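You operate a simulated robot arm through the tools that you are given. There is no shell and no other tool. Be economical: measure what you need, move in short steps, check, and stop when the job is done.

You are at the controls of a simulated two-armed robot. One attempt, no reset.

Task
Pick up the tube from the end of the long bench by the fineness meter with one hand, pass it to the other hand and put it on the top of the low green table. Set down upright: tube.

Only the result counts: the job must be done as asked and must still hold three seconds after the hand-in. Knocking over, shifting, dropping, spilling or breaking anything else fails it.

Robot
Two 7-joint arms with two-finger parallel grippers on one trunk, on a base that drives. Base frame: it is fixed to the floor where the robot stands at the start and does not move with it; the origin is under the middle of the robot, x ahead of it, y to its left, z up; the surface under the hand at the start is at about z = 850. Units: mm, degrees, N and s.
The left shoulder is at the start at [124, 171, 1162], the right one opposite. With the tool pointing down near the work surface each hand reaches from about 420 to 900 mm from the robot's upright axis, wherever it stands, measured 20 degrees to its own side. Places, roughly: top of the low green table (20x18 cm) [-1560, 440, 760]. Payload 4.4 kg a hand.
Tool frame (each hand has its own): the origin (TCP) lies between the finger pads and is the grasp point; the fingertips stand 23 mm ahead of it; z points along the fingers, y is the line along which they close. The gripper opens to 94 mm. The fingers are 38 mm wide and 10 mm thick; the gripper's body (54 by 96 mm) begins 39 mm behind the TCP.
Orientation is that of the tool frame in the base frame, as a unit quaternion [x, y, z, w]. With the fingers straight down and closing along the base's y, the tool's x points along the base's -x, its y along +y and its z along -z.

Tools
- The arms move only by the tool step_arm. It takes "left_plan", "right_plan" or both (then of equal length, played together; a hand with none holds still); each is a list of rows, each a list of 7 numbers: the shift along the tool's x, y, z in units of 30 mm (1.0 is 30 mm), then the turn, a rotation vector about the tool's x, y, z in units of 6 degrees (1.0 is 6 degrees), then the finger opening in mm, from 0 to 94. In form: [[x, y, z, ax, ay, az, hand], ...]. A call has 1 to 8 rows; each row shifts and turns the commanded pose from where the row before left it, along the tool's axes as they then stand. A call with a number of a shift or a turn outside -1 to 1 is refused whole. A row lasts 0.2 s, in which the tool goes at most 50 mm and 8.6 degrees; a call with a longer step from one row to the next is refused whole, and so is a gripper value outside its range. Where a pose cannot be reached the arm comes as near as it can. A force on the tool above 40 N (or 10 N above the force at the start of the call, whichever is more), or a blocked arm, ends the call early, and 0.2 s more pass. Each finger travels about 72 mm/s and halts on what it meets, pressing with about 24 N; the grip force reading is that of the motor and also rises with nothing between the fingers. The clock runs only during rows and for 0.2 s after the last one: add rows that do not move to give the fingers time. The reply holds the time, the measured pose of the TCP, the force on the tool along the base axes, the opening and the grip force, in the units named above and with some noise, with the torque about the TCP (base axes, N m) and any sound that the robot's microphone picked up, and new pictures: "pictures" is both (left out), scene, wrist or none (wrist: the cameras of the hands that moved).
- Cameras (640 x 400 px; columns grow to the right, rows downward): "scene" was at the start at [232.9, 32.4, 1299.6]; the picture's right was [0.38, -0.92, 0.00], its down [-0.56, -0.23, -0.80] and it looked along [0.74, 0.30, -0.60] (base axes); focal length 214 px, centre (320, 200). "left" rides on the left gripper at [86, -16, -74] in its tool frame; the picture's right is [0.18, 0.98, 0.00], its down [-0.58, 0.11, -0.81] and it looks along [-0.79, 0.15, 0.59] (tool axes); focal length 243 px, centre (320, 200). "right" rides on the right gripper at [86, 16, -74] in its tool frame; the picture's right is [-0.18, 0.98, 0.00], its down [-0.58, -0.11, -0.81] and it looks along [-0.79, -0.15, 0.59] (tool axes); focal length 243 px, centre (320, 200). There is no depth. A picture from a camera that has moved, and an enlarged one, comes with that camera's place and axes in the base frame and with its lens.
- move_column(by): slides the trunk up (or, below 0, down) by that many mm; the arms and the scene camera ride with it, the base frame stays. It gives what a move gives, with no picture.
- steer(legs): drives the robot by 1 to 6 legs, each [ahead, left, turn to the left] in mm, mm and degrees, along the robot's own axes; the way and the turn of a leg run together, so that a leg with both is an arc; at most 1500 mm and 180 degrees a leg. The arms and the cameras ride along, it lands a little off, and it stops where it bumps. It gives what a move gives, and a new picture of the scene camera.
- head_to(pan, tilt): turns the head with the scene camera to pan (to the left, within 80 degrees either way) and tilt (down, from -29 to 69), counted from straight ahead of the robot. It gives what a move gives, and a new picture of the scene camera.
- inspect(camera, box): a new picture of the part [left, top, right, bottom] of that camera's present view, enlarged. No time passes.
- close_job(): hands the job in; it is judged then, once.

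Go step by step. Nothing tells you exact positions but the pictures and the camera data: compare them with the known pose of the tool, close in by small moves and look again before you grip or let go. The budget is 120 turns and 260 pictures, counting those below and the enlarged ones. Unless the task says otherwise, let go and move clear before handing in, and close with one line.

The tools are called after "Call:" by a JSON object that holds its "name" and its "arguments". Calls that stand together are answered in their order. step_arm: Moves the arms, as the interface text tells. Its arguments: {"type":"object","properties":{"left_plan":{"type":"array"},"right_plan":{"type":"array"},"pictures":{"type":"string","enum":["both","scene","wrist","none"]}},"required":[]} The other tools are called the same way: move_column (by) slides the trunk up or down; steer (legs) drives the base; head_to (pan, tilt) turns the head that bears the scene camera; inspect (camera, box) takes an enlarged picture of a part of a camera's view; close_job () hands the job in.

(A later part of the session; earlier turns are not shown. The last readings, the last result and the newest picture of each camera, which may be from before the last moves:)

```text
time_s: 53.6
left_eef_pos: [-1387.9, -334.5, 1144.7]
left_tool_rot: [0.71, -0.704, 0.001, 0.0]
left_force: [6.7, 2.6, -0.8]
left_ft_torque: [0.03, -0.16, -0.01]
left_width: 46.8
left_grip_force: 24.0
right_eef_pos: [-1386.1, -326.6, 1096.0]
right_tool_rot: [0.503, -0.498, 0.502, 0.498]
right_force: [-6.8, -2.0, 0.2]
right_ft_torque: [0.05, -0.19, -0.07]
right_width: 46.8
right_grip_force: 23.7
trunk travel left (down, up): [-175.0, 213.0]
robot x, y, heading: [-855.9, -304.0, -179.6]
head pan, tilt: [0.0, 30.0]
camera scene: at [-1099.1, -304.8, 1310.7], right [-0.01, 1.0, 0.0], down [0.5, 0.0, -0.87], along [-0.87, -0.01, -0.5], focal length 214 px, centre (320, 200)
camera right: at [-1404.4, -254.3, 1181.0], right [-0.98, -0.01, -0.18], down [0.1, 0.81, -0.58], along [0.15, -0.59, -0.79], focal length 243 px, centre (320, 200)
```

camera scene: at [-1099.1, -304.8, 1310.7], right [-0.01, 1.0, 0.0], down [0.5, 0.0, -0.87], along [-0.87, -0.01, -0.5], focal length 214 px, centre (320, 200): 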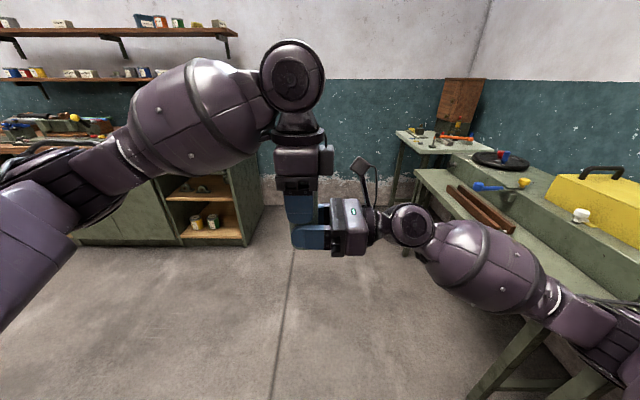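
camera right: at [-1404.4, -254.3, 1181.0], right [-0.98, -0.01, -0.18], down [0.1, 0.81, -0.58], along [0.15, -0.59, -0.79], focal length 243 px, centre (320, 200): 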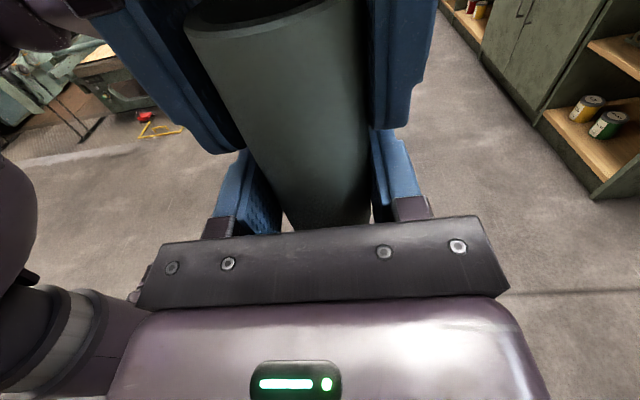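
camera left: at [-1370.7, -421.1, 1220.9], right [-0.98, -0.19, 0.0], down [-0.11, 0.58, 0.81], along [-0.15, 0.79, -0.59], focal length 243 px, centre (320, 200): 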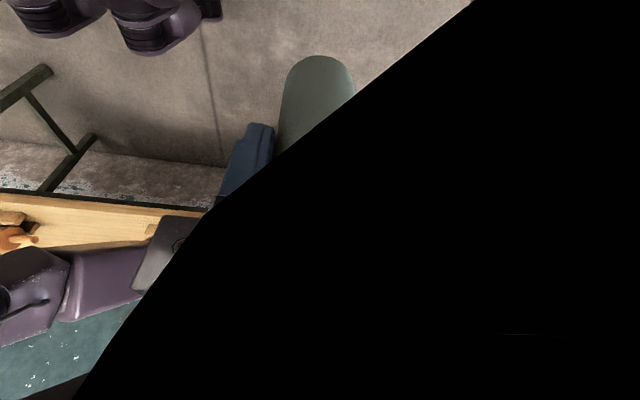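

Both hands hold the tube at 46.8 mm. Now the left opens and rises clear.

Call:
{"name": "step_arm", "arguments": {"left_plan": [[0, 0, 0, 0, 0, 0, 60], [0, 0, 0, 0, 0, 0, 94], [0, 0, 0, 0, 0, 0, 94], [0, 0, 0, 0, 0, 0, 94], [0, 0, -0.8, 0, 0, 0, 94], [0, 0, -1, 0, 0, 0, 94], [0, 0, -1, 0, 0, 0, 94], [0, 0, -1, 0, 0, 0, 94]], "right_plan": [[0, 0, 0, 0, 0, 0, 30], [0, 0, 0, 0, 0, 0, 30], [0, 0, 0, 0, 0, 0, 30], [0, 0, 0, 0, 0, 0, 30], [0, 0, 0, 0, 0, 0, 30], [0, 0, 0, 0, 0, 0, 30], [0, 0, 0, 0, 0, 0, 30], [0, 0, 0, 0, 0, 0, 30]]}}

```text
time_s: 55.4
left_eef_pos: [-1384.2, -336.4, 1257.0]
left_tool_rot: [0.71, -0.705, 0.001, 0.001]
left_force: [-0.1, 0.3, 1.1]
left_ft_torque: [0.01, 0.0, -0.01]
left_width: 94.2
left_grip_force: 0.2
right_eef_pos: [-1386.7, -327.8, 1096.6]
right_tool_rot: [0.501, -0.498, 0.501, 0.499]
right_force: [0.6, -0.4, 0.2]
right_ft_torque: [0.0, 0.01, 0.03]
right_width: 47.0
right_grip_force: 24.3
trunk travel left (down, up): [-175.0, 213.0]
robot x, y, heading: [-853.8, -301.1, -179.3]
head pan, tilt: [0.0, 30.0]
camera scene: at [-1098.3, -304.6, 1311.0], right [-0.01, 1.0, 0.0], down [0.5, 0.0, -0.87], along [-0.87, -0.01, -0.5], focal length 214 px, centre (320, 200)
camera right: at [-1403.4, -254.2, 1181.7], right [-0.98, -0.01, -0.18], down [0.1, 0.81, -0.58], along [0.15, -0.59, -0.79], focal length 243 px, centre (320, 200)
camera left: at [-1368.1, -421.1, 1333.4], right [-0.98, -0.19, 0.0], down [-0.11, 0.58, 0.81], along [-0.16, 0.79, -0.59], focal length 243 px, centre (320, 200)
```

scene: 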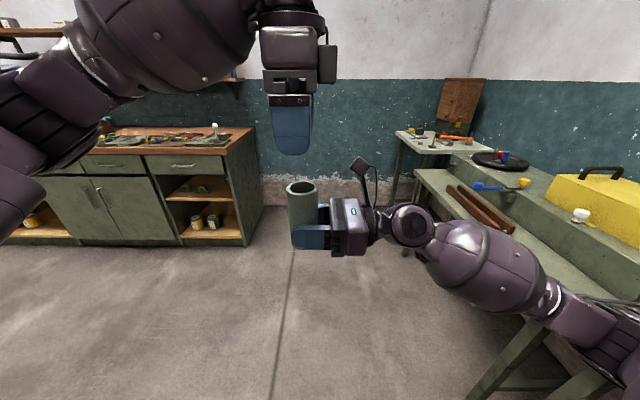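
right: 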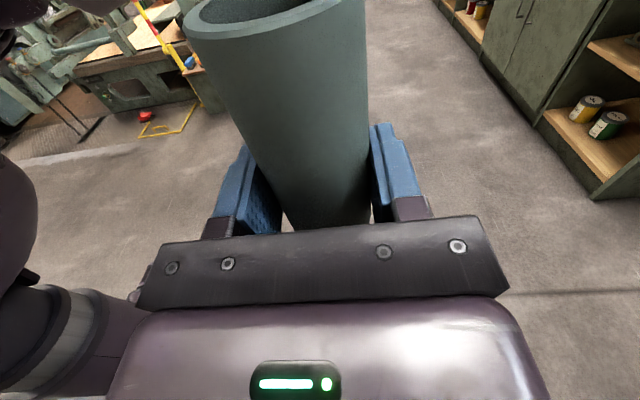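
left: 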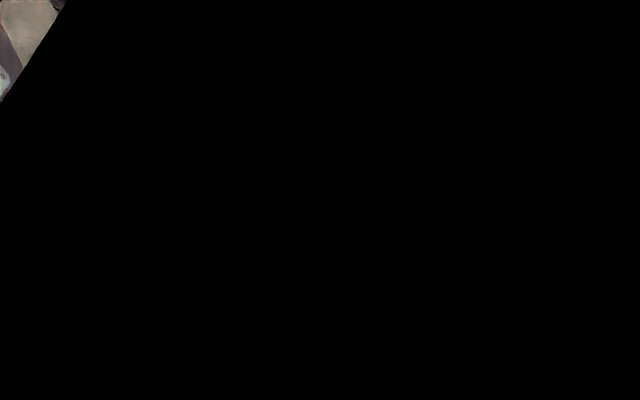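

The handover succeeded; the right hand holds the tube upright alone. I move the left hand out to its side, undoing its yaw.

Call:
{"name": "step_arm", "arguments": {"left_plan": [[0.8, 0, 0, 0, 0, 0, 94], [0.8, 0, 0, 0, 0, 0, 94], [0.8, 0, 0, 0, 0, 0, 94], [0.8, 0, 0, 0, 0, 0, 94], [0.8, 0, 0, 0, 0, 0, 94], [0.8, 0, 0, 0, 0, 0, 94], [0.8, 0, 0, 0, 0, 0, 94], [0.8, 0, 0, 0, 0, 0, 94]], "pictures": "none"}}

Call:
{"name": "step_arm", "arguments": {"left_plan": [[0, 0, 0, 0, 0, -1, 94], [0, 0, 0, 0, 0, -1, 94], [0, 0, 0, 0, 0, -1, 94], [0, 0, 0, 0, 0, -1, 94], [0, 0, 0, 0, 0, -1, 94], [0, 0, 0, 0, 0, -1, 94], [0, 0, 0, 0, 0, -1, 94], [0, 0, 0, 0, 0, -1, 94]], "pictures": "none"}}

Call:
{"name": "step_arm", "arguments": {"left_plan": [[0, 0, 0, 0, 0, -1, 94], [0, 0, 0, 0, 0, -1, 94], [0, 0, 0, 0, 0, -1, 94], [0, 0, 0, 0, 0, -1, 94], [0, 0, 0, 0, 0, -1, 94], [0, 0, 0, 0, 0, -1, 94], [0, 0, 0, 0, 0, -1, 94]], "pictures": "none"}}

Call:
{"name": "head_to", "arguments": {"pan": -40, "tilt": 35}}

```text
time_s: 57.2
left_eef_pos: [-1385.8, -529.2, 1256.6]
left_tool_rot: [0.71, -0.705, 0.0, 0.0]
left_force: [-0.1, 0.9, 0.0]
left_ft_torque: [0.0, -0.02, 0.0]
left_width: 94.1
left_grip_force: 0.1
right_eef_pos: [-1387.0, -328.6, 1095.6]
right_tool_rot: [0.502, -0.498, 0.502, 0.498]
right_force: [0.2, 1.3, -0.4]
right_ft_torque: [0.0, -0.01, 0.02]
right_width: 46.7
right_grip_force: 24.3
trunk travel left (down, up): [-175.0, 213.0]
robot x, y, heading: [-856.8, -302.1, -179.5]
head pan, tilt: [0.0, 30.0]
```

```text
time_s: 59.0
left_eef_pos: [-1385.1, -528.3, 1258.3]
left_tool_rot: [0.935, -0.354, -0.001, 0.0]
left_force: [-0.4, -0.3, -1.0]
left_ft_torque: [0.02, 0.0, 0.03]
left_width: 94.4
left_grip_force: 0.0
right_eef_pos: [-1387.1, -328.5, 1096.4]
right_tool_rot: [0.502, -0.498, 0.502, 0.498]
right_force: [0.8, 0.5, 0.1]
right_ft_torque: [0.01, -0.02, 0.01]
right_width: 46.5
right_grip_force: 24.1
trunk travel left (down, up): [-175.0, 213.0]
robot x, y, heading: [-856.7, -305.5, -179.6]
head pan, tilt: [0.0, 30.0]
```

```text
time_s: 60.6
left_eef_pos: [-1384.5, -528.4, 1257.3]
left_tool_rot: [1.0, 0.006, 0.0, 0.0]
left_force: [0.4, 0.2, -0.3]
left_ft_torque: [-0.01, -0.03, -0.04]
left_width: 94.1
left_grip_force: 0.1
right_eef_pos: [-1386.4, -328.2, 1095.0]
right_tool_rot: [0.502, -0.498, 0.501, 0.498]
right_force: [-0.5, -0.4, -0.9]
right_ft_torque: [0.01, 0.0, -0.03]
right_width: 46.9
right_grip_force: 23.9
trunk travel left (down, up): [-175.0, 213.0]
robot x, y, heading: [-854.6, -304.0, -179.4]
head pan, tilt: [0.0, 30.0]
```

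```text
time_s: 61.7
left_eef_pos: [-1383.6, -528.5, 1256.3]
left_tool_rot: [1.0, 0.003, 0.0, 0.001]
left_force: [0.2, -0.1, -0.1]
left_ft_torque: [0.01, 0.02, -0.01]
left_width: 94.1
left_grip_force: 0.1
right_eef_pos: [-1387.9, -328.7, 1096.0]
right_tool_rot: [0.503, -0.498, 0.502, 0.498]
right_force: [-0.6, 0.2, -0.1]
right_ft_torque: [-0.03, -0.02, 0.02]
right_width: 46.5
right_grip_force: 24.3
trunk travel left (down, up): [-175.0, 213.0]
robot x, y, heading: [-858.0, -298.2, -179.6]
head pan, tilt: [-40.0, 35.0]
camera scene: at [-1076.7, -248.0, 1302.9], right [0.64, 0.77, 0.0], down [0.44, -0.36, -0.82], along [-0.63, 0.52, -0.57], focal length 214 px, centre (320, 200)
```

scene: 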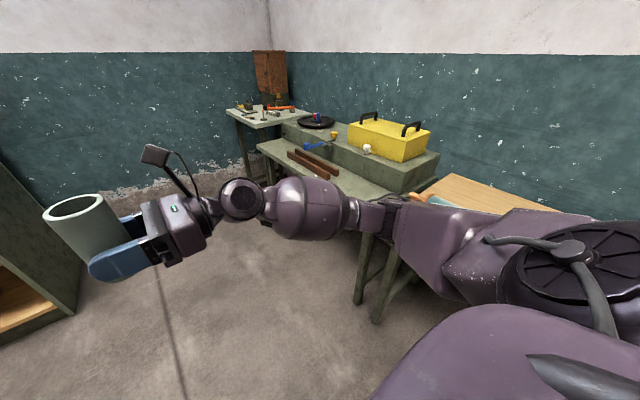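

The table's free front section lies in front of the yellow box; brown rails sit further along it. I drive ahead 900 mm and turn to face the table.

Call:
{"name": "steer", "arguments": {"legs": [[900, 0, 0], [0, 0, -90]]}}

Call:
{"name": "head_to", "arguments": {"pan": -15, "tilt": 40}}

```text
time_s: 70.3
left_eef_pos: [-1976.8, 229.6, 1256.8]
left_tool_rot: [-0.703, 0.711, 0.001, -0.001]
left_force: [0.3, -0.1, -0.2]
left_ft_torque: [0.01, 0.0, 0.02]
left_width: 94.2
left_grip_force: 0.0
right_eef_pos: [-1775.9, 229.0, 1095.0]
right_tool_rot: [-0.004, -0.706, -0.004, 0.708]
right_force: [-0.3, 0.3, 0.0]
right_ft_torque: [0.01, -0.02, 0.03]
right_width: 46.7
right_grip_force: 23.8
trunk travel left (down, up): [-175.0, 213.0]
robot x, y, heading: [-1758.5, -303.6, 89.4]
head pan, tilt: [-40.0, 35.0]
camera scene: at [-1701.6, -84.3, 1302.9], right [0.76, -0.65, 0.0], down [-0.37, -0.44, -0.82], along [0.53, 0.62, -0.57], focal length 214 px, centre (320, 200)
```

scene: 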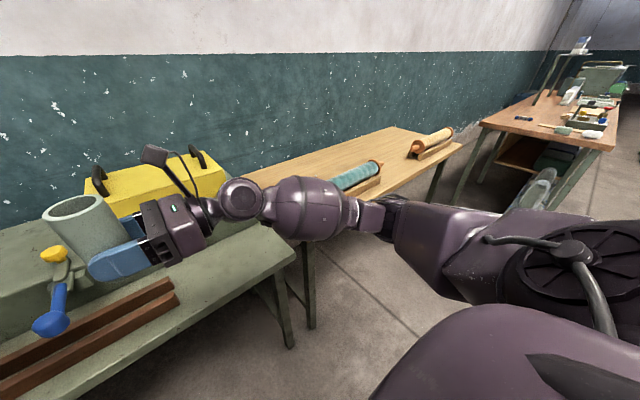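

```text
time_s: 71.2
left_eef_pos: [-1975.7, 229.2, 1257.8]
left_tool_rot: [-0.703, 0.711, 0.0, 0.0]
left_force: [0.6, 0.3, 0.4]
left_ft_torque: [0.0, -0.01, -0.06]
left_width: 93.5
left_grip_force: 0.0
right_eef_pos: [-1776.1, 227.5, 1094.7]
right_tool_rot: [0.004, 0.707, 0.004, -0.707]
right_force: [0.4, 0.8, 0.3]
right_ft_torque: [0.03, -0.02, 0.01]
right_width: 46.7
right_grip_force: 23.8
trunk travel left (down, up): [-175.0, 213.0]
robot x, y, heading: [-1759.4, -304.6, 89.5]
head pan, tilt: [-15.0, 40.0]
camera scene: at [-1736.1, -69.2, 1295.4], right [0.96, -0.27, 0.0], down [-0.17, -0.62, -0.77], along [0.21, 0.74, -0.64], focal length 214 px, centre (320, 200)
```

scene: 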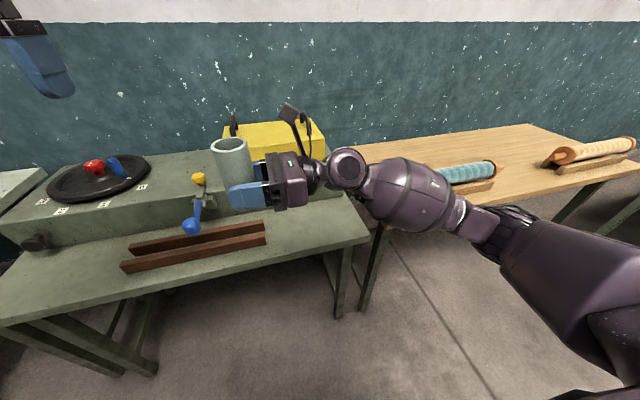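

The free zone of the table spans about x -1780…-1468, y 316…540, with the target spot inside it. I shift the tube right and forward at height, then swing the hand to point forward.

Call:
{"name": "step_arm", "arguments": {"right_plan": [[0, 0.5, -0.83, 0, 0, 0, 30], [0, 0.5, -0.83, 0, 0, 0, 30], [0, 0.5, -0.83, 0, 0, 0, 30], [0, 0.5, -0.83, 0, 0, 0, 30], [0, 0.5, -0.83, 0, 0, 0, 30], [0, 0.5, -0.83, 0, 0, 0, 30], [0, 0.5, -0.83, 0, 0, 0, 30], [0, 0.5, -0.83, 0, 0, 0, 30]], "pictures": "scene"}}

```text
time_s: 73.0
left_eef_pos: [-1975.7, 229.3, 1257.0]
left_tool_rot: [-0.703, 0.712, 0.001, -0.001]
left_force: [-0.3, 0.4, 0.2]
left_ft_torque: [0.0, -0.02, 0.02]
left_width: 94.0
left_grip_force: 0.1
right_eef_pos: [-1576.6, 345.3, 1095.0]
right_tool_rot: [-0.003, -0.707, -0.003, 0.707]
right_force: [-0.2, -0.5, 0.4]
right_ft_torque: [0.01, -0.01, 0.02]
right_width: 46.7
right_grip_force: 23.5
trunk travel left (down, up): [-175.0, 213.0]
robot x, y, heading: [-1761.7, -303.8, 89.3]
head pan, tilt: [-15.0, 40.0]
camera scene: at [-1736.0, -69.0, 1295.3], right [0.96, -0.27, 0.0], down [-0.17, -0.62, -0.77], along [0.21, 0.74, -0.64], focal length 214 px, centre (320, 200)
```

scene: 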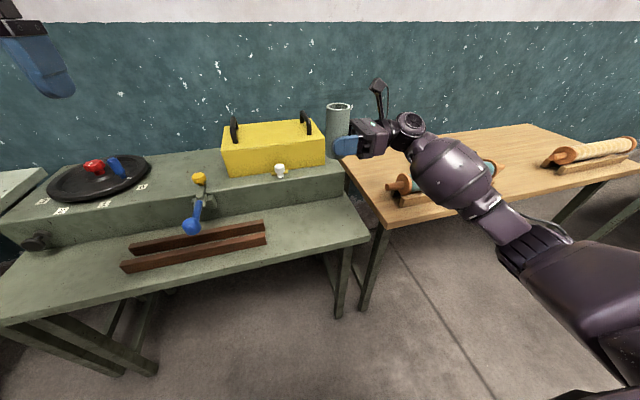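

Now the free corner is visible. I enlarge it to find the front edge and the foot of the raised block.

Call:
{"name": "inspect", "arguments": {"camera": "scene", "box": [240, 150, 400, 250]}}

Call:
{"name": "step_arm", "arguments": {"right_plan": [[0, 0, 0, -1, 0, 0, 30], [0, 0, 0, -1, 0, 0, 30], [0, 0, 0, -1, 0, 0, 30], [0, 0, 0, -1, 0, 0, 30], [0, 0, 0, -1, 0, 0, 30], [0, 0, 0, -1, 0, 0, 30], [0, 0, 0, -1, 0, 0, 30], [0, 0, 0, -1, 0, 0, 30]], "pictures": "none"}}

Call:
{"name": "step_arm", "arguments": {"right_plan": [[0, 0, 0, -1, 0, 0, 30], [0, 0, 0, -1, 0, 0, 30], [0, 0, 0, -1, 0, 0, 30], [0, 0, 0, -1, 0, 0, 30], [0, 0, 0, -1, 0, 0, 30], [0, 0, 0, -1, 0, 0, 30], [0, 0, 0, -1, 0, 0, 30], [0, 0, 0, 0, 0, 0, 30]]}}

```text
4.00 times, centred on (320, 200) of scene
camera zoom: at [-1736.0, -69.0, 1295.3], right [0.96, -0.27, 0.0], down [-0.17, -0.62, -0.77], along [0.21, 0.74, -0.64], focal length 858 px, centre (320, 200)
```

zoom: 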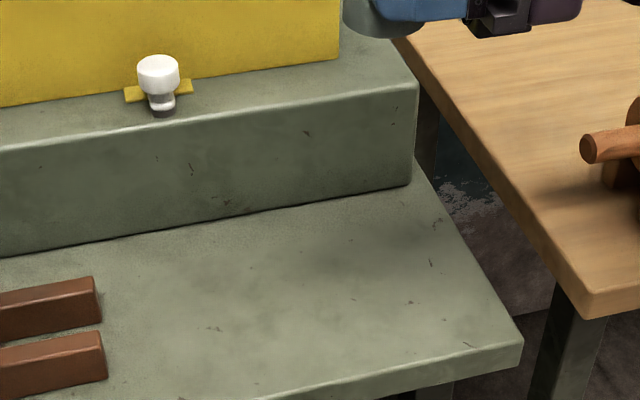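

```text
time_s: 74.8
left_eef_pos: [-1976.8, 229.8, 1256.2]
left_tool_rot: [-0.703, 0.712, 0.0, -0.001]
left_force: [0.3, -0.1, 0.5]
left_ft_torque: [0.02, 0.0, -0.01]
left_width: 94.0
left_grip_force: 0.0
right_eef_pos: [-1576.9, 346.4, 1096.1]
right_tool_rot: [0.293, 0.645, 0.292, -0.643]
right_force: [-0.1, 0.1, -0.9]
right_ft_torque: [-0.02, 0.0, -0.01]
right_width: 46.4
right_grip_force: 24.0
trunk travel left (down, up): [-175.0, 213.0]
robot x, y, heading: [-1759.0, -300.1, 89.4]
head pan, tilt: [-15.0, 40.0]
```

```text
time_s: 76.4
left_eef_pos: [-1977.2, 229.5, 1257.1]
left_tool_rot: [-0.703, 0.711, -0.001, -0.001]
left_force: [-0.5, -0.5, -0.4]
left_ft_torque: [0.0, -0.02, -0.03]
left_width: 93.8
left_grip_force: 0.0
right_eef_pos: [-1527.7, 348.6, 1098.5]
right_tool_rot: [0.449, 0.534, 0.57, -0.433]
right_force: [-0.7, 0.8, -0.6]
right_ft_torque: [0.01, -0.02, -0.01]
right_width: 46.9
right_grip_force: 23.8
trunk travel left (down, up): [-175.0, 213.0]
robot x, y, heading: [-1757.9, -300.5, 89.4]
head pan, tilt: [-15.0, 40.0]
stopped in row 8 (right hand): the arm was blocked; the commanded pose is now the measured one
camera scene: at [-1736.4, -69.2, 1295.4], right [0.96, -0.27, 0.0], down [-0.17, -0.62, -0.77], along [0.21, 0.74, -0.64], focal length 214 px, centre (320, 200)
camera right: at [-1535.7, 271.9, 1183.6], right [1.0, -0.05, 0.04], down [-0.02, -0.79, -0.61], along [0.06, 0.61, -0.79], focal length 243 px, centre (320, 200)
```

scene: 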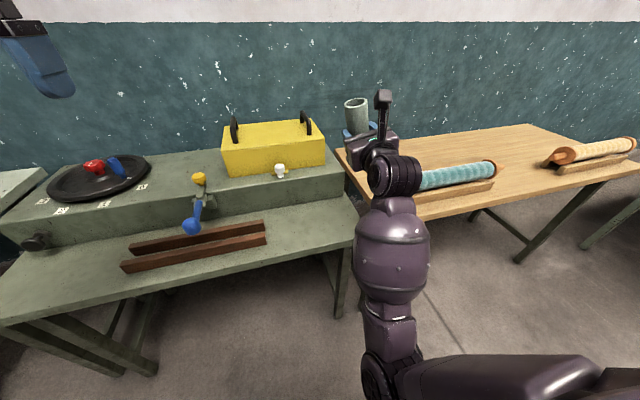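
right: 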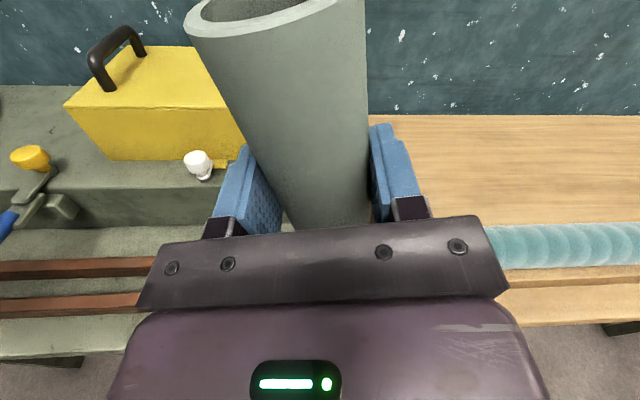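

Straight forward is at the wrist's limit here: the arm blocked and the tube rolled 13°. I undo that by swinging back about 30° and levelling; afterwards I'll turn the base so the hand faces the table in a comfortable arm pose.

Call:
{"name": "step_arm", "arguments": {"right_plan": [[0, 0, 0, 1, 0, 0, 30], [0, 0, 0, 1, 0, 0, 30], [0, 0, 0, 1, 0, 0.7, 30], [0, 0, 0, 1, 0, 0.7, 30], [0, 0, 0, 1, 0, 0.7, 30], [0, 0, 0, 0, 0, 0, 30]], "pictures": "scene"}}

```text
time_s: 77.5
left_eef_pos: [-1976.7, 231.7, 1257.0]
left_tool_rot: [-0.703, 0.711, 0.0, -0.001]
left_force: [0.7, -0.9, 0.3]
left_ft_torque: [0.0, 0.01, -0.02]
left_width: 94.0
left_grip_force: 0.0
right_eef_pos: [-1582.1, 341.6, 1087.0]
right_tool_rot: [0.338, 0.664, 0.36, -0.561]
right_force: [0.2, 0.8, -0.3]
right_ft_torque: [0.01, -0.03, -0.01]
right_width: 46.7
right_grip_force: 24.2
trunk travel left (down, up): [-175.0, 213.0]
robot x, y, heading: [-1764.3, -301.9, 89.3]
head pan, tilt: [-15.0, 40.0]
stopped in row 5 (right hand): the arm was blocked; the commanded pose is now the measured one
camera scene: at [-1736.3, -69.2, 1295.3], right [0.96, -0.27, 0.0], down [-0.17, -0.62, -0.77], along [0.21, 0.74, -0.64], focal length 214 px, centre (320, 200)
```

scene: 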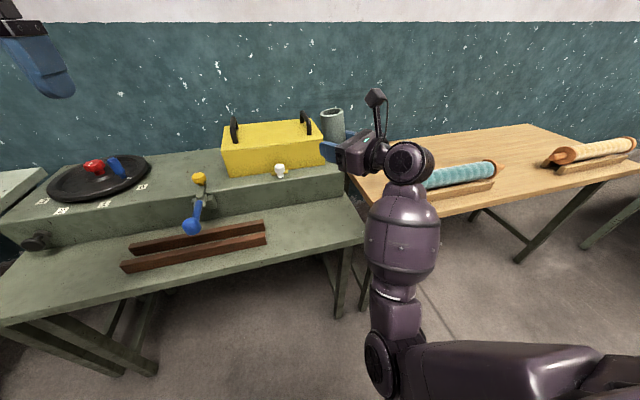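

The arm was blocked again mid-move; the hand points 30° left with about 8° of residual tilt. I level it in small steps while swinging a bit further left.

Call:
{"name": "step_arm", "arguments": {"right_plan": [[0, 0, 0, 0.5, 0.2, 0.2, 30], [0, 0, 0, 0.5, 0.2, 0.2, 30], [0, 0, 0, 0.5, 0.2, 0.2, 30], [0, 0, 0, 0, 0.2, 0.2, 30], [0, 0, 0, 0, 0.25, 0.14, 30], [0, 0, 0, 0, 0, 0, 30]], "pictures": "none"}}

```text
time_s: 79.0
left_eef_pos: [-1977.7, 229.8, 1257.2]
left_tool_rot: [-0.704, 0.711, 0.001, 0.0]
left_force: [0.0, 0.4, 0.0]
left_ft_torque: [-0.01, -0.01, 0.0]
left_width: 94.1
left_grip_force: 0.1
right_eef_pos: [-1579.4, 343.4, 1087.9]
right_tool_rot: [0.299, 0.649, 0.303, -0.63]
right_force: [0.6, -0.9, 0.2]
right_ft_torque: [-0.03, -0.02, 0.01]
right_width: 46.7
right_grip_force: 23.6
trunk travel left (down, up): [-175.0, 213.0]
robot x, y, heading: [-1762.2, -299.4, 89.0]
head pan, tilt: [-15.0, 40.0]
```

Nearly level now, pointing about 40° left of the robot's front. I trim the last 1.5° and turn the base 30° right so the hand will face the table almost squarely.

Call:
{"name": "step_arm", "arguments": {"right_plan": [[0, 0, 0, 0, 0.2, 0.15, 30], [0, 0, 0, 0, 0, 0, 30]], "pictures": "none"}}

Call:
{"name": "steer", "arguments": {"legs": [[0, 0, -30]]}}

```text
time_s: 79.5
left_eef_pos: [-1977.7, 229.4, 1256.5]
left_tool_rot: [-0.703, 0.711, 0.0, 0.0]
left_force: [0.7, -0.8, -0.3]
left_ft_torque: [-0.01, 0.0, 0.03]
left_width: 94.0
left_grip_force: 0.0
right_eef_pos: [-1575.5, 343.7, 1088.8]
right_tool_rot: [0.301, 0.642, 0.305, -0.636]
right_force: [-0.5, -0.3, 0.0]
right_ft_torque: [-0.01, 0.03, 0.03]
right_width: 46.7
right_grip_force: 23.7
trunk travel left (down, up): [-175.0, 213.0]
robot x, y, heading: [-1760.1, -304.9, 89.2]
head pan, tilt: [-15.0, 40.0]
```

```text
time_s: 81.5
left_eef_pos: [-1671.5, 264.3, 1257.7]
left_tool_rot: [-0.487, 0.873, 0.0, 0.001]
left_force: [0.1, 1.1, 0.3]
left_ft_torque: [-0.01, 0.03, 0.0]
left_width: 94.0
left_grip_force: 0.1
right_eef_pos: [-1270.0, 157.2, 1088.7]
right_tool_rot: [0.462, 0.54, 0.462, -0.531]
right_force: [-0.1, -0.4, -0.1]
right_ft_torque: [0.01, -0.03, 0.03]
right_width: 46.8
right_grip_force: 24.4
trunk travel left (down, up): [-175.0, 213.0]
robot x, y, heading: [-1762.8, -307.9, 58.5]
head pan, tilt: [-15.0, 40.0]
camera scene: at [-1618.9, -115.4, 1295.4], right [0.69, -0.73, 0.0], down [-0.47, -0.44, -0.77], along [0.56, 0.53, -0.64], focal length 214 px, centre (320, 200)
```

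scene: 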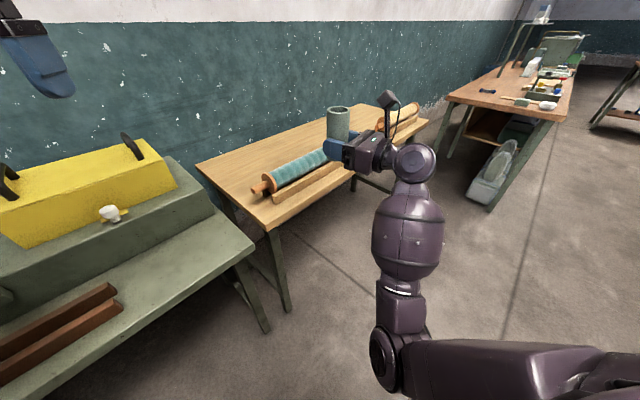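

The hand now points at 98°, level. I extend the arm about 107 mm along the robot's heading, so the base can stay further from the table.

Call:
{"name": "step_arm", "arguments": {"right_plan": [[0, 0.573, 0.685, 0, 0, 0, 30], [0, 0.573, 0.685, 0, 0, 0, 30], [0, 0.573, 0.685, 0, 0, 0, 30], [0, 0.573, 0.685, 0, 0, 0, 30], [0, 0, 0, 0, 0, 0, 30]], "pictures": "none"}}

```text
time_s: 82.7
left_eef_pos: [-1673.9, 263.8, 1256.9]
left_tool_rot: [-0.488, 0.873, 0.0, 0.001]
left_force: [0.2, 0.2, -0.4]
left_ft_torque: [0.03, -0.05, -0.04]
left_width: 93.7
left_grip_force: 0.1
right_eef_pos: [-1213.7, 249.1, 1087.1]
right_tool_rot: [0.461, 0.539, 0.462, -0.532]
right_force: [-0.1, 0.5, -0.5]
right_ft_torque: [-0.02, 0.02, -0.03]
right_width: 46.8
right_grip_force: 24.1
trunk travel left (down, up): [-175.0, 213.0]
robot x, y, heading: [-1757.4, -302.0, 58.1]
head pan, tilt: [-15.0, 40.0]
```

That is reached exactly. Now I drive sideways so the tube ends up above the free corner of the table.

Call:
{"name": "steer", "arguments": {"legs": [[-75, 395, 0]]}}

Call:
{"name": "head_to", "arguments": {"pan": -5, "tilt": 45}}

```text
time_s: 86.6
left_eef_pos: [-2045.5, 405.3, 1256.7]
left_tool_rot: [-0.489, 0.872, 0.0, 0.0]
left_force: [-0.3, 0.5, -0.2]
left_ft_torque: [0.02, -0.04, 0.01]
left_width: 94.0
left_grip_force: 0.1
right_eef_pos: [-1586.4, 390.4, 1087.2]
right_tool_rot: [0.462, 0.539, 0.462, -0.531]
right_force: [-0.1, -0.7, -0.3]
right_ft_torque: [-0.02, -0.03, 0.03]
right_width: 46.6
right_grip_force: 24.0
trunk travel left (down, up): [-175.0, 213.0]
robot x, y, heading: [-2127.6, -167.7, 58.5]
head pan, tilt: [-15.0, 40.0]
camera scene: at [-1991.1, 25.2, 1295.4], right [0.69, -0.72, 0.0], down [-0.47, -0.44, -0.77], along [0.55, 0.53, -0.64], focal length 214 px, centre (320, 200)
```

scene: 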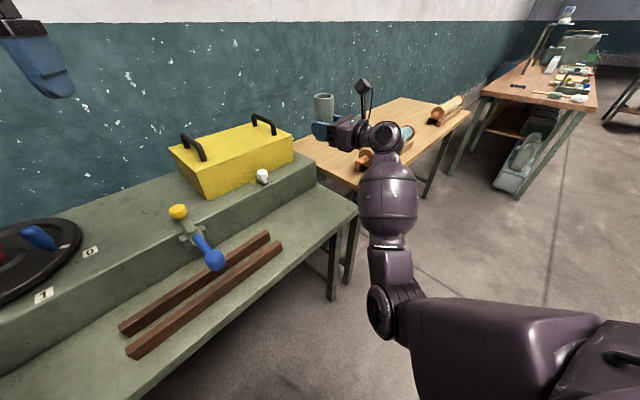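

```text
time_s: 87.3
left_eef_pos: [-2045.4, 405.6, 1257.9]
left_tool_rot: [-0.489, 0.872, 0.001, -0.001]
left_force: [0.8, -0.2, -0.2]
left_ft_torque: [0.04, -0.01, 0.01]
left_width: 93.9
left_grip_force: 0.0
right_eef_pos: [-1585.8, 391.3, 1085.7]
right_tool_rot: [0.46, 0.541, 0.461, -0.532]
right_force: [0.1, 0.2, -0.3]
right_ft_torque: [0.02, -0.04, -0.02]
right_width: 46.7
right_grip_force: 23.4
trunk travel left (down, up): [-175.0, 213.0]
robot x, y, heading: [-2133.7, -163.6, 58.8]
head pan, tilt: [-5.0, 45.0]
camera scene: at [-2004.2, 31.9, 1288.1], right [0.8, -0.59, 0.0], down [-0.42, -0.57, -0.71], along [0.42, 0.57, -0.71], focal length 214 px, centre (320, 200)
```

scene: 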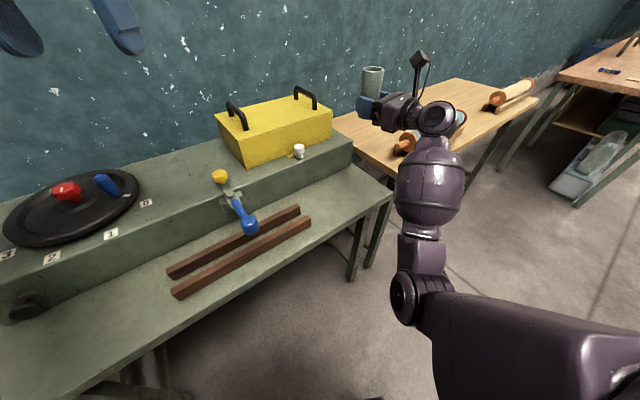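

The projected target sits in the middle of the free strip (y 320–535). I lower the trunk with the arm pose held.

Call:
{"name": "move_column", "arguments": {"by": -170}}

Call:
{"name": "step_arm", "arguments": {"right_plan": [[0, 0, 0, 0, 0, 0, 30]]}}

```text
time_s: 89.3
left_eef_pos: [-2045.8, 404.6, 1088.5]
left_tool_rot: [-0.489, 0.872, 0.001, 0.0]
left_force: [-0.1, 0.1, 0.5]
left_ft_torque: [0.01, -0.03, 0.02]
left_width: 94.2
left_grip_force: 0.1
right_eef_pos: [-1586.4, 390.0, 918.4]
right_tool_rot: [0.46, 0.54, 0.463, -0.532]
right_force: [0.5, -0.3, -0.5]
right_ft_torque: [-0.03, -0.01, 0.0]
right_width: 46.8
right_grip_force: 24.0
trunk travel left (down, up): [-5.0, 383.0]
robot x, y, heading: [-2132.5, -165.3, 58.8]
head pan, tilt: [-5.0, 45.0]
```

```text
time_s: 89.7
left_eef_pos: [-2046.0, 404.5, 1087.8]
left_tool_rot: [-0.49, 0.872, 0.001, 0.0]
left_force: [0.2, -1.3, -0.9]
left_ft_torque: [-0.01, -0.03, -0.02]
left_width: 93.9
left_grip_force: 0.0
right_eef_pos: [-1585.7, 391.8, 917.4]
right_tool_rot: [0.46, 0.54, 0.462, -0.532]
right_force: [0.6, -1.0, -0.9]
right_ft_torque: [-0.01, -0.01, -0.04]
right_width: 46.6
right_grip_force: 24.0
trunk travel left (down, up): [-5.0, 383.0]
robot x, y, heading: [-2129.7, -161.9, 58.7]
head pan, tilt: [-5.0, 45.0]
camera scene: at [-1925.5, 161.0, 1081.9], right [0.81, -0.59, 0.0], down [-0.42, -0.57, -0.71], along [0.42, 0.57, -0.71], focal length 214 px, centre (320, 200)
camera right: at [-1560.2, 318.8, 1003.5], right [0.97, 0.14, -0.18], down [0.02, -0.82, -0.58], along [-0.23, 0.56, -0.8], focal length 243 px, centre (320, 200)
```

scene: 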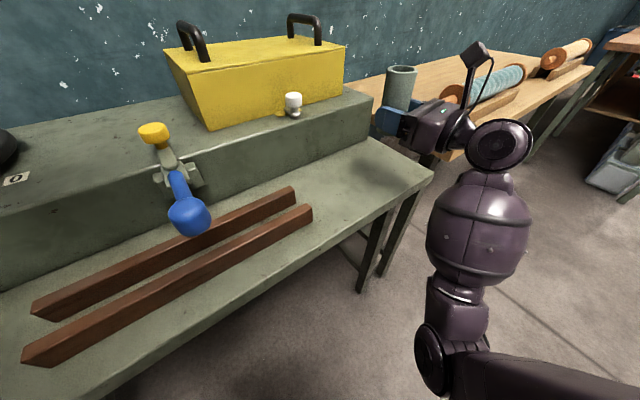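
right: 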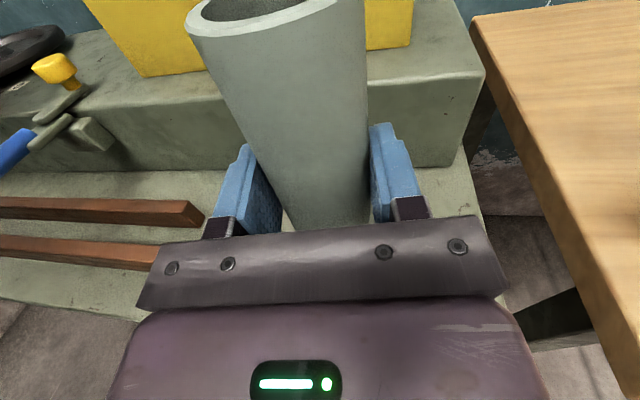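

Clearances look good: the rails end at x≈-1760 and the wood table corner is at x≈-1443. I lower the tube 100 mm and look again.

Call:
{"name": "step_arm", "arguments": {"right_plan": [[-0.8, 0, 0.02, 0, 0, 0, 30], [-0.8, 0, 0.02, 0, 0, 0, 30], [-0.8, 0, 0.02, 0, 0, 0, 30], [-0.8, 0, 0.02, 0, 0, 0, 30], [0, 0, 0, 0, 0, 0, 30]]}}

```text
time_s: 90.9
left_eef_pos: [-2046.0, 404.3, 1087.9]
left_tool_rot: [-0.489, 0.872, 0.001, 0.0]
left_force: [0.4, 0.0, -0.3]
left_ft_torque: [0.0, 0.01, -0.02]
left_width: 94.3
left_grip_force: 0.1
right_eef_pos: [-1585.8, 391.1, 819.4]
right_tool_rot: [0.461, 0.54, 0.462, -0.532]
right_force: [1.0, -0.3, -1.5]
right_ft_torque: [0.0, 0.0, 0.03]
right_width: 46.7
right_grip_force: 24.3
trunk travel left (down, up): [-5.0, 383.0]
robot x, y, heading: [-2131.0, -160.9, 58.7]
head pan, tilt: [-5.0, 45.0]
camera scene: at [-1925.4, 161.1, 1081.9], right [0.81, -0.59, 0.0], down [-0.42, -0.57, -0.71], along [0.42, 0.57, -0.71], focal length 214 px, centre (320, 200)
camera right: at [-1559.8, 319.4, 905.7], right [0.97, 0.14, -0.18], down [0.02, -0.82, -0.58], along [-0.23, 0.56, -0.8], focal length 243 px, centre (320, 200)
```

scene: 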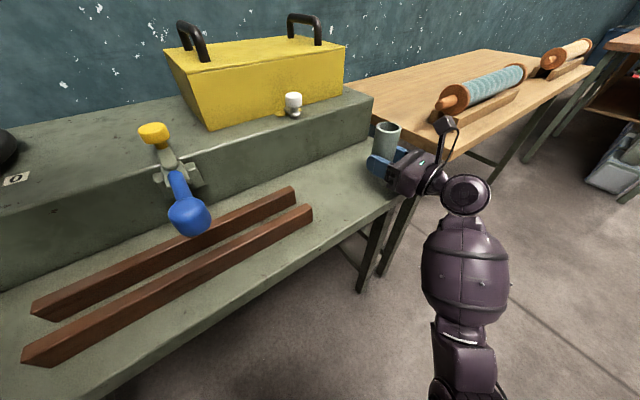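
right: 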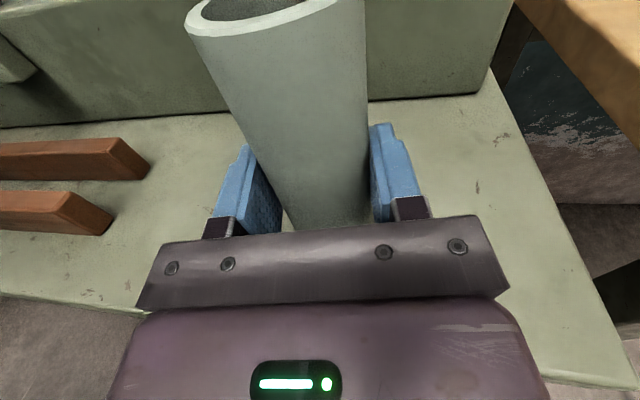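

The tube is above the free area, about 23 mm up; the front edge is at y≈330. I shift 10 mm inward and descend 17 mm, then creep down watching the force.

Call:
{"name": "step_arm", "arguments": {"right_plan": [[0, 0, 0.33, 0, 0, 0, 30], [-0.3, 0, 0, 0, 0, 0, 30], [-0.27, 0, 0, 0, 0, 0, 30], [0, 0, 0, 0, 0, 0, 30]]}}

Call:
{"name": "step_arm", "arguments": {"right_plan": [[-0.07, 0, 0, 0, 0, 0, 30], [0, 0, 0, 0, 0, 0, 30]], "pictures": "none"}}

Call:
{"name": "step_arm", "arguments": {"right_plan": [[-0.07, 0, 0, 0, 0, 0, 30], [0, 0, 0, 0, 0, 0, 30]], "pictures": "none"}}

```text
time_s: 91.9
left_eef_pos: [-2046.5, 404.4, 1087.5]
left_tool_rot: [-0.489, 0.872, 0.0, 0.001]
left_force: [0.4, -0.5, 0.1]
left_ft_torque: [0.02, -0.01, 0.04]
left_width: 93.9
left_grip_force: 0.0
right_eef_pos: [-1587.0, 401.8, 807.9]
right_tool_rot: [0.46, 0.537, 0.466, -0.532]
right_force: [8.2, 6.7, 24.8]
right_ft_torque: [-1.2, -0.25, 0.55]
right_width: 46.8
right_grip_force: 24.2
trunk travel left (down, up): [-5.0, 383.0]
robot x, y, heading: [-2135.1, -161.4, 58.7]
head pan, tilt: [-5.0, 45.0]
camera scene: at [-1926.2, 160.1, 1082.9], right [0.81, -0.59, 0.0], down [-0.42, -0.57, -0.71], along [0.42, 0.57, -0.71], focal length 214 px, centre (320, 200)
camera right: at [-1562.3, 329.1, 893.9], right [0.97, 0.14, -0.17], down [0.02, -0.81, -0.58], along [-0.22, 0.56, -0.79], focal length 243 px, centre (320, 200)
```

scene: 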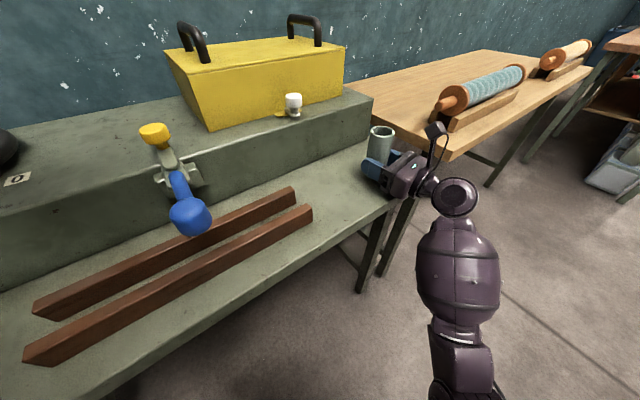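
right: 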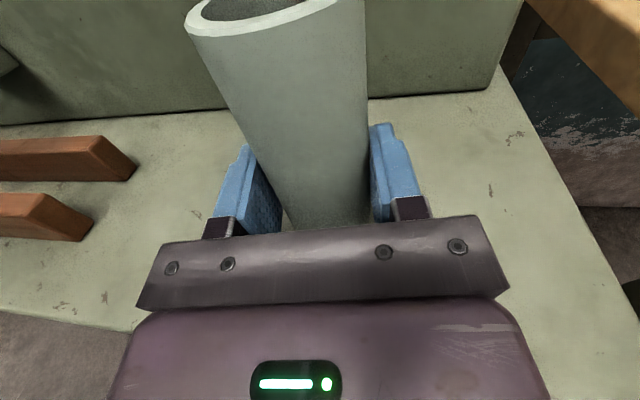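

```text
time_s: 92.3
left_eef_pos: [-2045.7, 404.4, 1087.4]
left_tool_rot: [-0.489, 0.872, 0.0, 0.0]
left_force: [0.0, 0.1, -0.8]
left_ft_torque: [0.05, -0.03, -0.02]
left_width: 93.9
left_grip_force: 0.0
right_eef_pos: [-1588.9, 400.5, 809.3]
right_tool_rot: [0.457, 0.537, 0.467, -0.533]
right_force: [-1.3, -3.6, 18.0]
right_ft_torque: [-1.48, 0.11, -0.02]
right_width: 46.8
right_grip_force: 23.8
trunk travel left (down, up): [-5.0, 383.0]
robot x, y, heading: [-2128.1, -161.9, 58.5]
head pan, tilt: [-5.0, 45.0]
stopped in row 2 (right hand): the force on the tool passed its limit at 42 N (the readings are from after the stop); the commanded pose is now the measured one
```

```text
time_s: 93.1
left_eef_pos: [-2047.0, 404.6, 1086.7]
left_tool_rot: [-0.489, 0.872, 0.001, 0.0]
left_force: [0.7, -0.2, 0.7]
left_ft_torque: [-0.01, 0.02, 0.03]
left_width: 94.2
left_grip_force: 0.0
right_eef_pos: [-1588.5, 400.4, 809.7]
right_tool_rot: [0.454, 0.537, 0.469, -0.534]
right_force: [-2.1, -4.9, 18.4]
right_ft_torque: [-1.63, 0.2, -0.1]
right_width: 46.8
right_grip_force: 24.0
trunk travel left (down, up): [-5.0, 383.0]
robot x, y, heading: [-2133.1, -161.8, 58.3]
head pan, tilt: [-5.0, 45.0]
stopped in row 2 (right hand): the force on the tool passed its limit at 41 N (the readings are from after the stop); the commanded pose is now the measured one
```

Contact came early at z≈808, and the torque points to something about 80 mm behind the TCP — likely the hand's rear on the table edge. I lift 8 mm, re-level and look.

Call:
{"name": "step_arm", "arguments": {"right_plan": [[0.27, 0, 0, 0, 0, 0, 30], [0, 0, 0, 0, -0.1, 0.18, 30], [0, 0, 0, 0, 0, 0, 30]], "pictures": "none"}}

Call:
{"name": "inspect", "arguments": {"camera": "scene", "box": [330, 100, 490, 200]}}

Call:
{"name": "inspect", "arguments": {"camera": "scene", "box": [350, 130, 446, 190]}}

```text
time_s: 93.9
left_eef_pos: [-2044.7, 405.2, 1086.6]
left_tool_rot: [-0.489, 0.872, 0.0, -0.001]
left_force: [-0.4, 0.5, 0.5]
left_ft_torque: [-0.01, -0.02, -0.02]
left_width: 94.0
left_grip_force: 0.1
right_eef_pos: [-1586.8, 401.7, 813.6]
right_tool_rot: [0.464, 0.536, 0.459, -0.535]
right_force: [0.2, 0.5, -0.6]
right_ft_torque: [0.02, -0.01, 0.04]
right_width: 46.6
right_grip_force: 24.5
trunk travel left (down, up): [-5.0, 383.0]
robot x, y, heading: [-2130.7, -160.9, 58.4]
head pan, tilt: [-5.0, 45.0]
```

```text
4.00 times, centred on (410, 150) of scene
camera zoom: at [-1925.1, 161.3, 1081.7], right [0.81, -0.59, 0.0], down [-0.42, -0.57, -0.71], along [0.42, 0.57, -0.71], focal length 858 px, centre (-40, 400)
```

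zoom: 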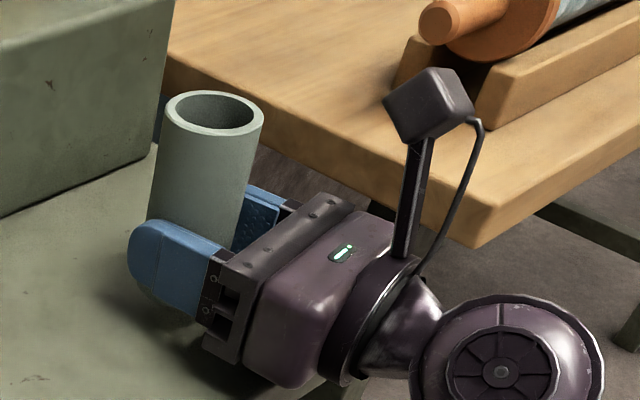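

```text
6.67 times, centred on (398, 160) of scene
camera zoom: at [-1925.1, 161.3, 1081.7], right [0.81, -0.59, 0.0], down [-0.42, -0.57, -0.71], along [0.42, 0.57, -0.71], focal length 1430 px, centre (-200, 467)
```

zoom: 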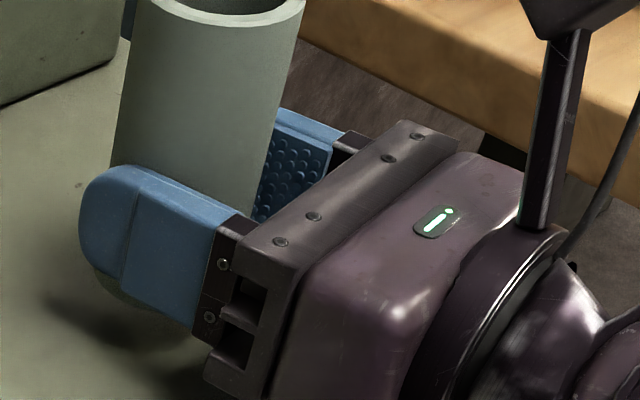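

The flange ring behind the gripper body is wider than the body and seems to catch the table edge. I pull the tube 22 mm toward the front, which still leaves it well on the table, and creep down again.

Call:
{"name": "step_arm", "arguments": {"right_plan": [[0, 0, -0.73, 0, 0, 0, 30], [0, 0, 0, 0, 0, 0, 30], [-0.2, 0, 0, 0, 0, 0, 30], [0, 0, 0, 0, 0, 0, 30]], "pictures": "none"}}

Call:
{"name": "step_arm", "arguments": {"right_plan": [[-0.1, 0, 0, 0, 0, 0, 30], [0, 0, 0, 0, 0, 0, 30]], "pictures": "wrist"}}

```text
time_s: 94.9
left_eef_pos: [-2047.1, 407.1, 1087.1]
left_tool_rot: [-0.49, 0.872, -0.001, 0.0]
left_force: [0.4, 0.8, 0.4]
left_ft_torque: [0.01, 0.01, -0.05]
left_width: 94.0
left_grip_force: 0.0
right_eef_pos: [-1583.7, 384.0, 814.8]
right_tool_rot: [0.46, 0.536, 0.464, -0.534]
right_force: [-0.2, -0.2, -0.8]
right_ft_torque: [0.02, -0.01, 0.01]
right_width: 46.8
right_grip_force: 23.9
trunk travel left (down, up): [-5.0, 383.0]
robot x, y, heading: [-2131.8, -158.3, 58.7]
head pan, tilt: [-5.0, 45.0]
```

```text
time_s: 95.5
left_eef_pos: [-2046.8, 407.5, 1087.6]
left_tool_rot: [-0.489, 0.872, -0.001, 0.001]
left_force: [-0.3, -0.9, 0.5]
left_ft_torque: [0.03, -0.01, 0.0]
left_width: 93.9
left_grip_force: 0.1
right_eef_pos: [-1584.7, 385.5, 814.4]
right_tool_rot: [0.458, 0.536, 0.466, -0.535]
right_force: [0.3, 0.0, -1.2]
right_ft_torque: [0.01, -0.03, 0.02]
right_width: 46.6
right_grip_force: 23.8
trunk travel left (down, up): [-5.0, 383.0]
robot x, y, heading: [-2134.4, -165.8, 58.6]
head pan, tilt: [-5.0, 45.0]
camera right: at [-1558.5, 312.8, 899.8], right [0.97, 0.15, -0.18], down [0.02, -0.81, -0.59], along [-0.23, 0.57, -0.79], focal length 243 px, centre (320, 200)
```

right: 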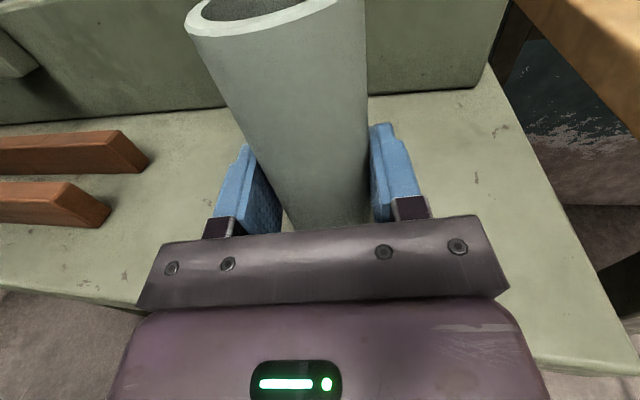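

The hand isn't descending though the tool feels no force, so something further up the arm may be touching. I relieve it by rising 8 mm and look at the forearm and elbow.

Call:
{"name": "step_arm", "arguments": {"right_plan": [[0.27, 0, 0, 0, 0, 0, 30], [0, 0, 0, 0, 0, 0, 30]], "pictures": "none"}}

Call:
{"name": "head_to", "arguments": {"pan": -30, "tilt": 60}}

```text
time_s: 96.1
left_eef_pos: [-2051.2, 405.6, 1087.7]
left_tool_rot: [-0.489, 0.872, -0.002, 0.002]
left_force: [0.2, 0.5, 0.1]
left_ft_torque: [0.02, 0.01, 0.01]
left_width: 93.9
left_grip_force: 0.1
right_eef_pos: [-1588.4, 383.0, 819.5]
right_tool_rot: [0.462, 0.536, 0.462, -0.535]
right_force: [0.3, 0.0, -0.4]
right_ft_torque: [0.03, -0.01, 0.01]
right_width: 47.0
right_grip_force: 23.6
trunk travel left (down, up): [-5.0, 383.0]
robot x, y, heading: [-2130.6, -163.1, 58.6]
head pan, tilt: [-5.0, 45.0]
```

```text
time_s: 97.0
left_eef_pos: [-2052.0, 407.4, 1086.7]
left_tool_rot: [-0.489, 0.872, -0.002, 0.001]
left_force: [-0.3, -0.5, 0.5]
left_ft_torque: [0.05, -0.04, 0.01]
left_width: 94.2
left_grip_force: 0.1
right_eef_pos: [-1588.5, 381.7, 819.1]
right_tool_rot: [0.462, 0.537, 0.462, -0.533]
right_force: [0.0, 1.0, -0.5]
right_ft_torque: [-0.03, -0.01, -0.01]
right_width: 46.8
right_grip_force: 23.9
trunk travel left (down, up): [-5.0, 383.0]
robot x, y, heading: [-2130.1, -162.6, 58.6]
head pan, tilt: [-30.0, 60.0]
camera scene: at [-1921.1, 128.8, 1063.6], right [0.48, -0.88, 0.0], down [-0.76, -0.42, -0.51], along [0.44, 0.24, -0.86], focal length 214 px, centre (320, 200)
```

scene: 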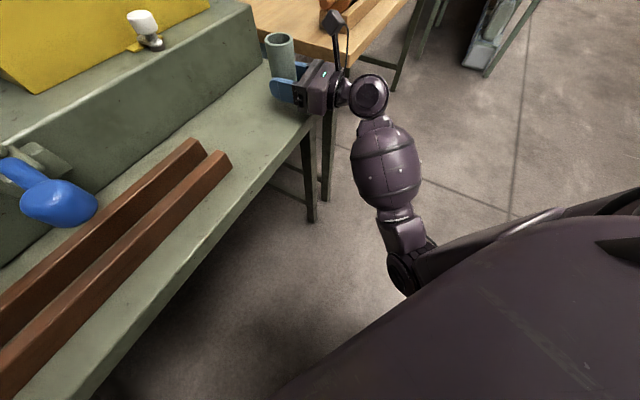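

Let me enlarge the hand and the elbow separately.

Call:
{"name": "inspect", "arguments": {"camera": "scene", "box": [250, 20, 410, 120]}}

Call:
{"name": "inspect", "arguments": {"camera": "scene", "box": [320, 160, 560, 310]}}

Call:
{"name": "head_to", "arguments": {"pan": 60, "tilt": 45}}

```text
4.00 times, centred on (330, 70) of scene
camera zoom: at [-1921.1, 128.8, 1063.6], right [0.48, -0.88, 0.0], down [-0.76, -0.42, -0.51], along [0.44, 0.24, -0.86], focal length 858 px, centre (280, 720)
```

zoom: 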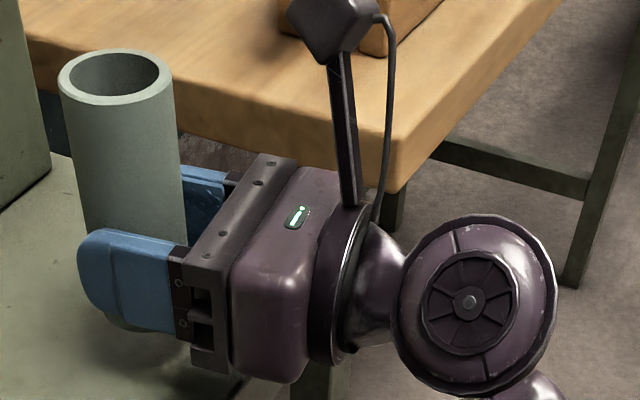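

```text
2.67 times, centred on (440, 235) of scene
camera zoom: at [-1921.1, 128.8, 1063.6], right [0.48, -0.88, 0.0], down [-0.76, -0.42, -0.51], along [0.44, 0.24, -0.86], focal length 572 px, centre (0, 107)
```

zoom: 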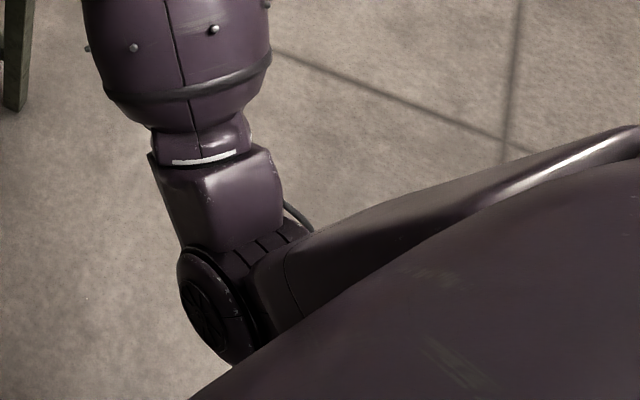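

```text
time_s: 98.6
left_eef_pos: [-2051.5, 405.5, 1088.0]
left_tool_rot: [-0.489, 0.872, -0.001, 0.002]
left_force: [-0.4, 0.9, -0.1]
left_ft_torque: [0.02, 0.0, 0.0]
left_width: 94.0
left_grip_force: 0.1
right_eef_pos: [-1587.6, 381.7, 819.3]
right_tool_rot: [0.463, 0.537, 0.463, -0.533]
right_force: [-0.2, -0.5, -0.7]
right_ft_torque: [0.01, 0.01, -0.01]
right_width: 46.7
right_grip_force: 24.1
trunk travel left (down, up): [-5.0, 383.0]
robot x, y, heading: [-2132.9, -163.3, 58.5]
head pan, tilt: [60.0, 45.0]
camera scene: at [-2018.4, 168.1, 1082.5], right [0.88, 0.48, 0.01], down [0.34, -0.62, -0.7], along [-0.33, 0.62, -0.71], focal length 214 px, centre (320, 200)
```

scene: 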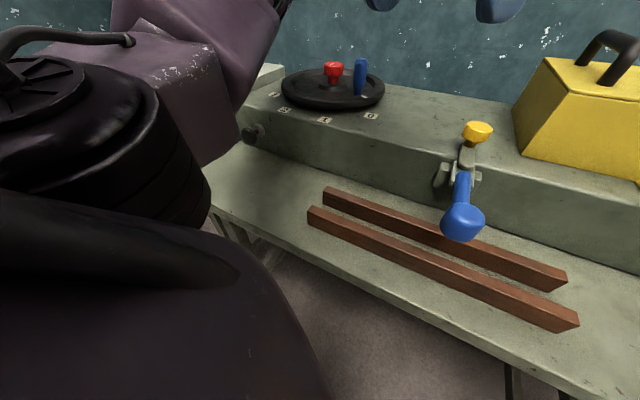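

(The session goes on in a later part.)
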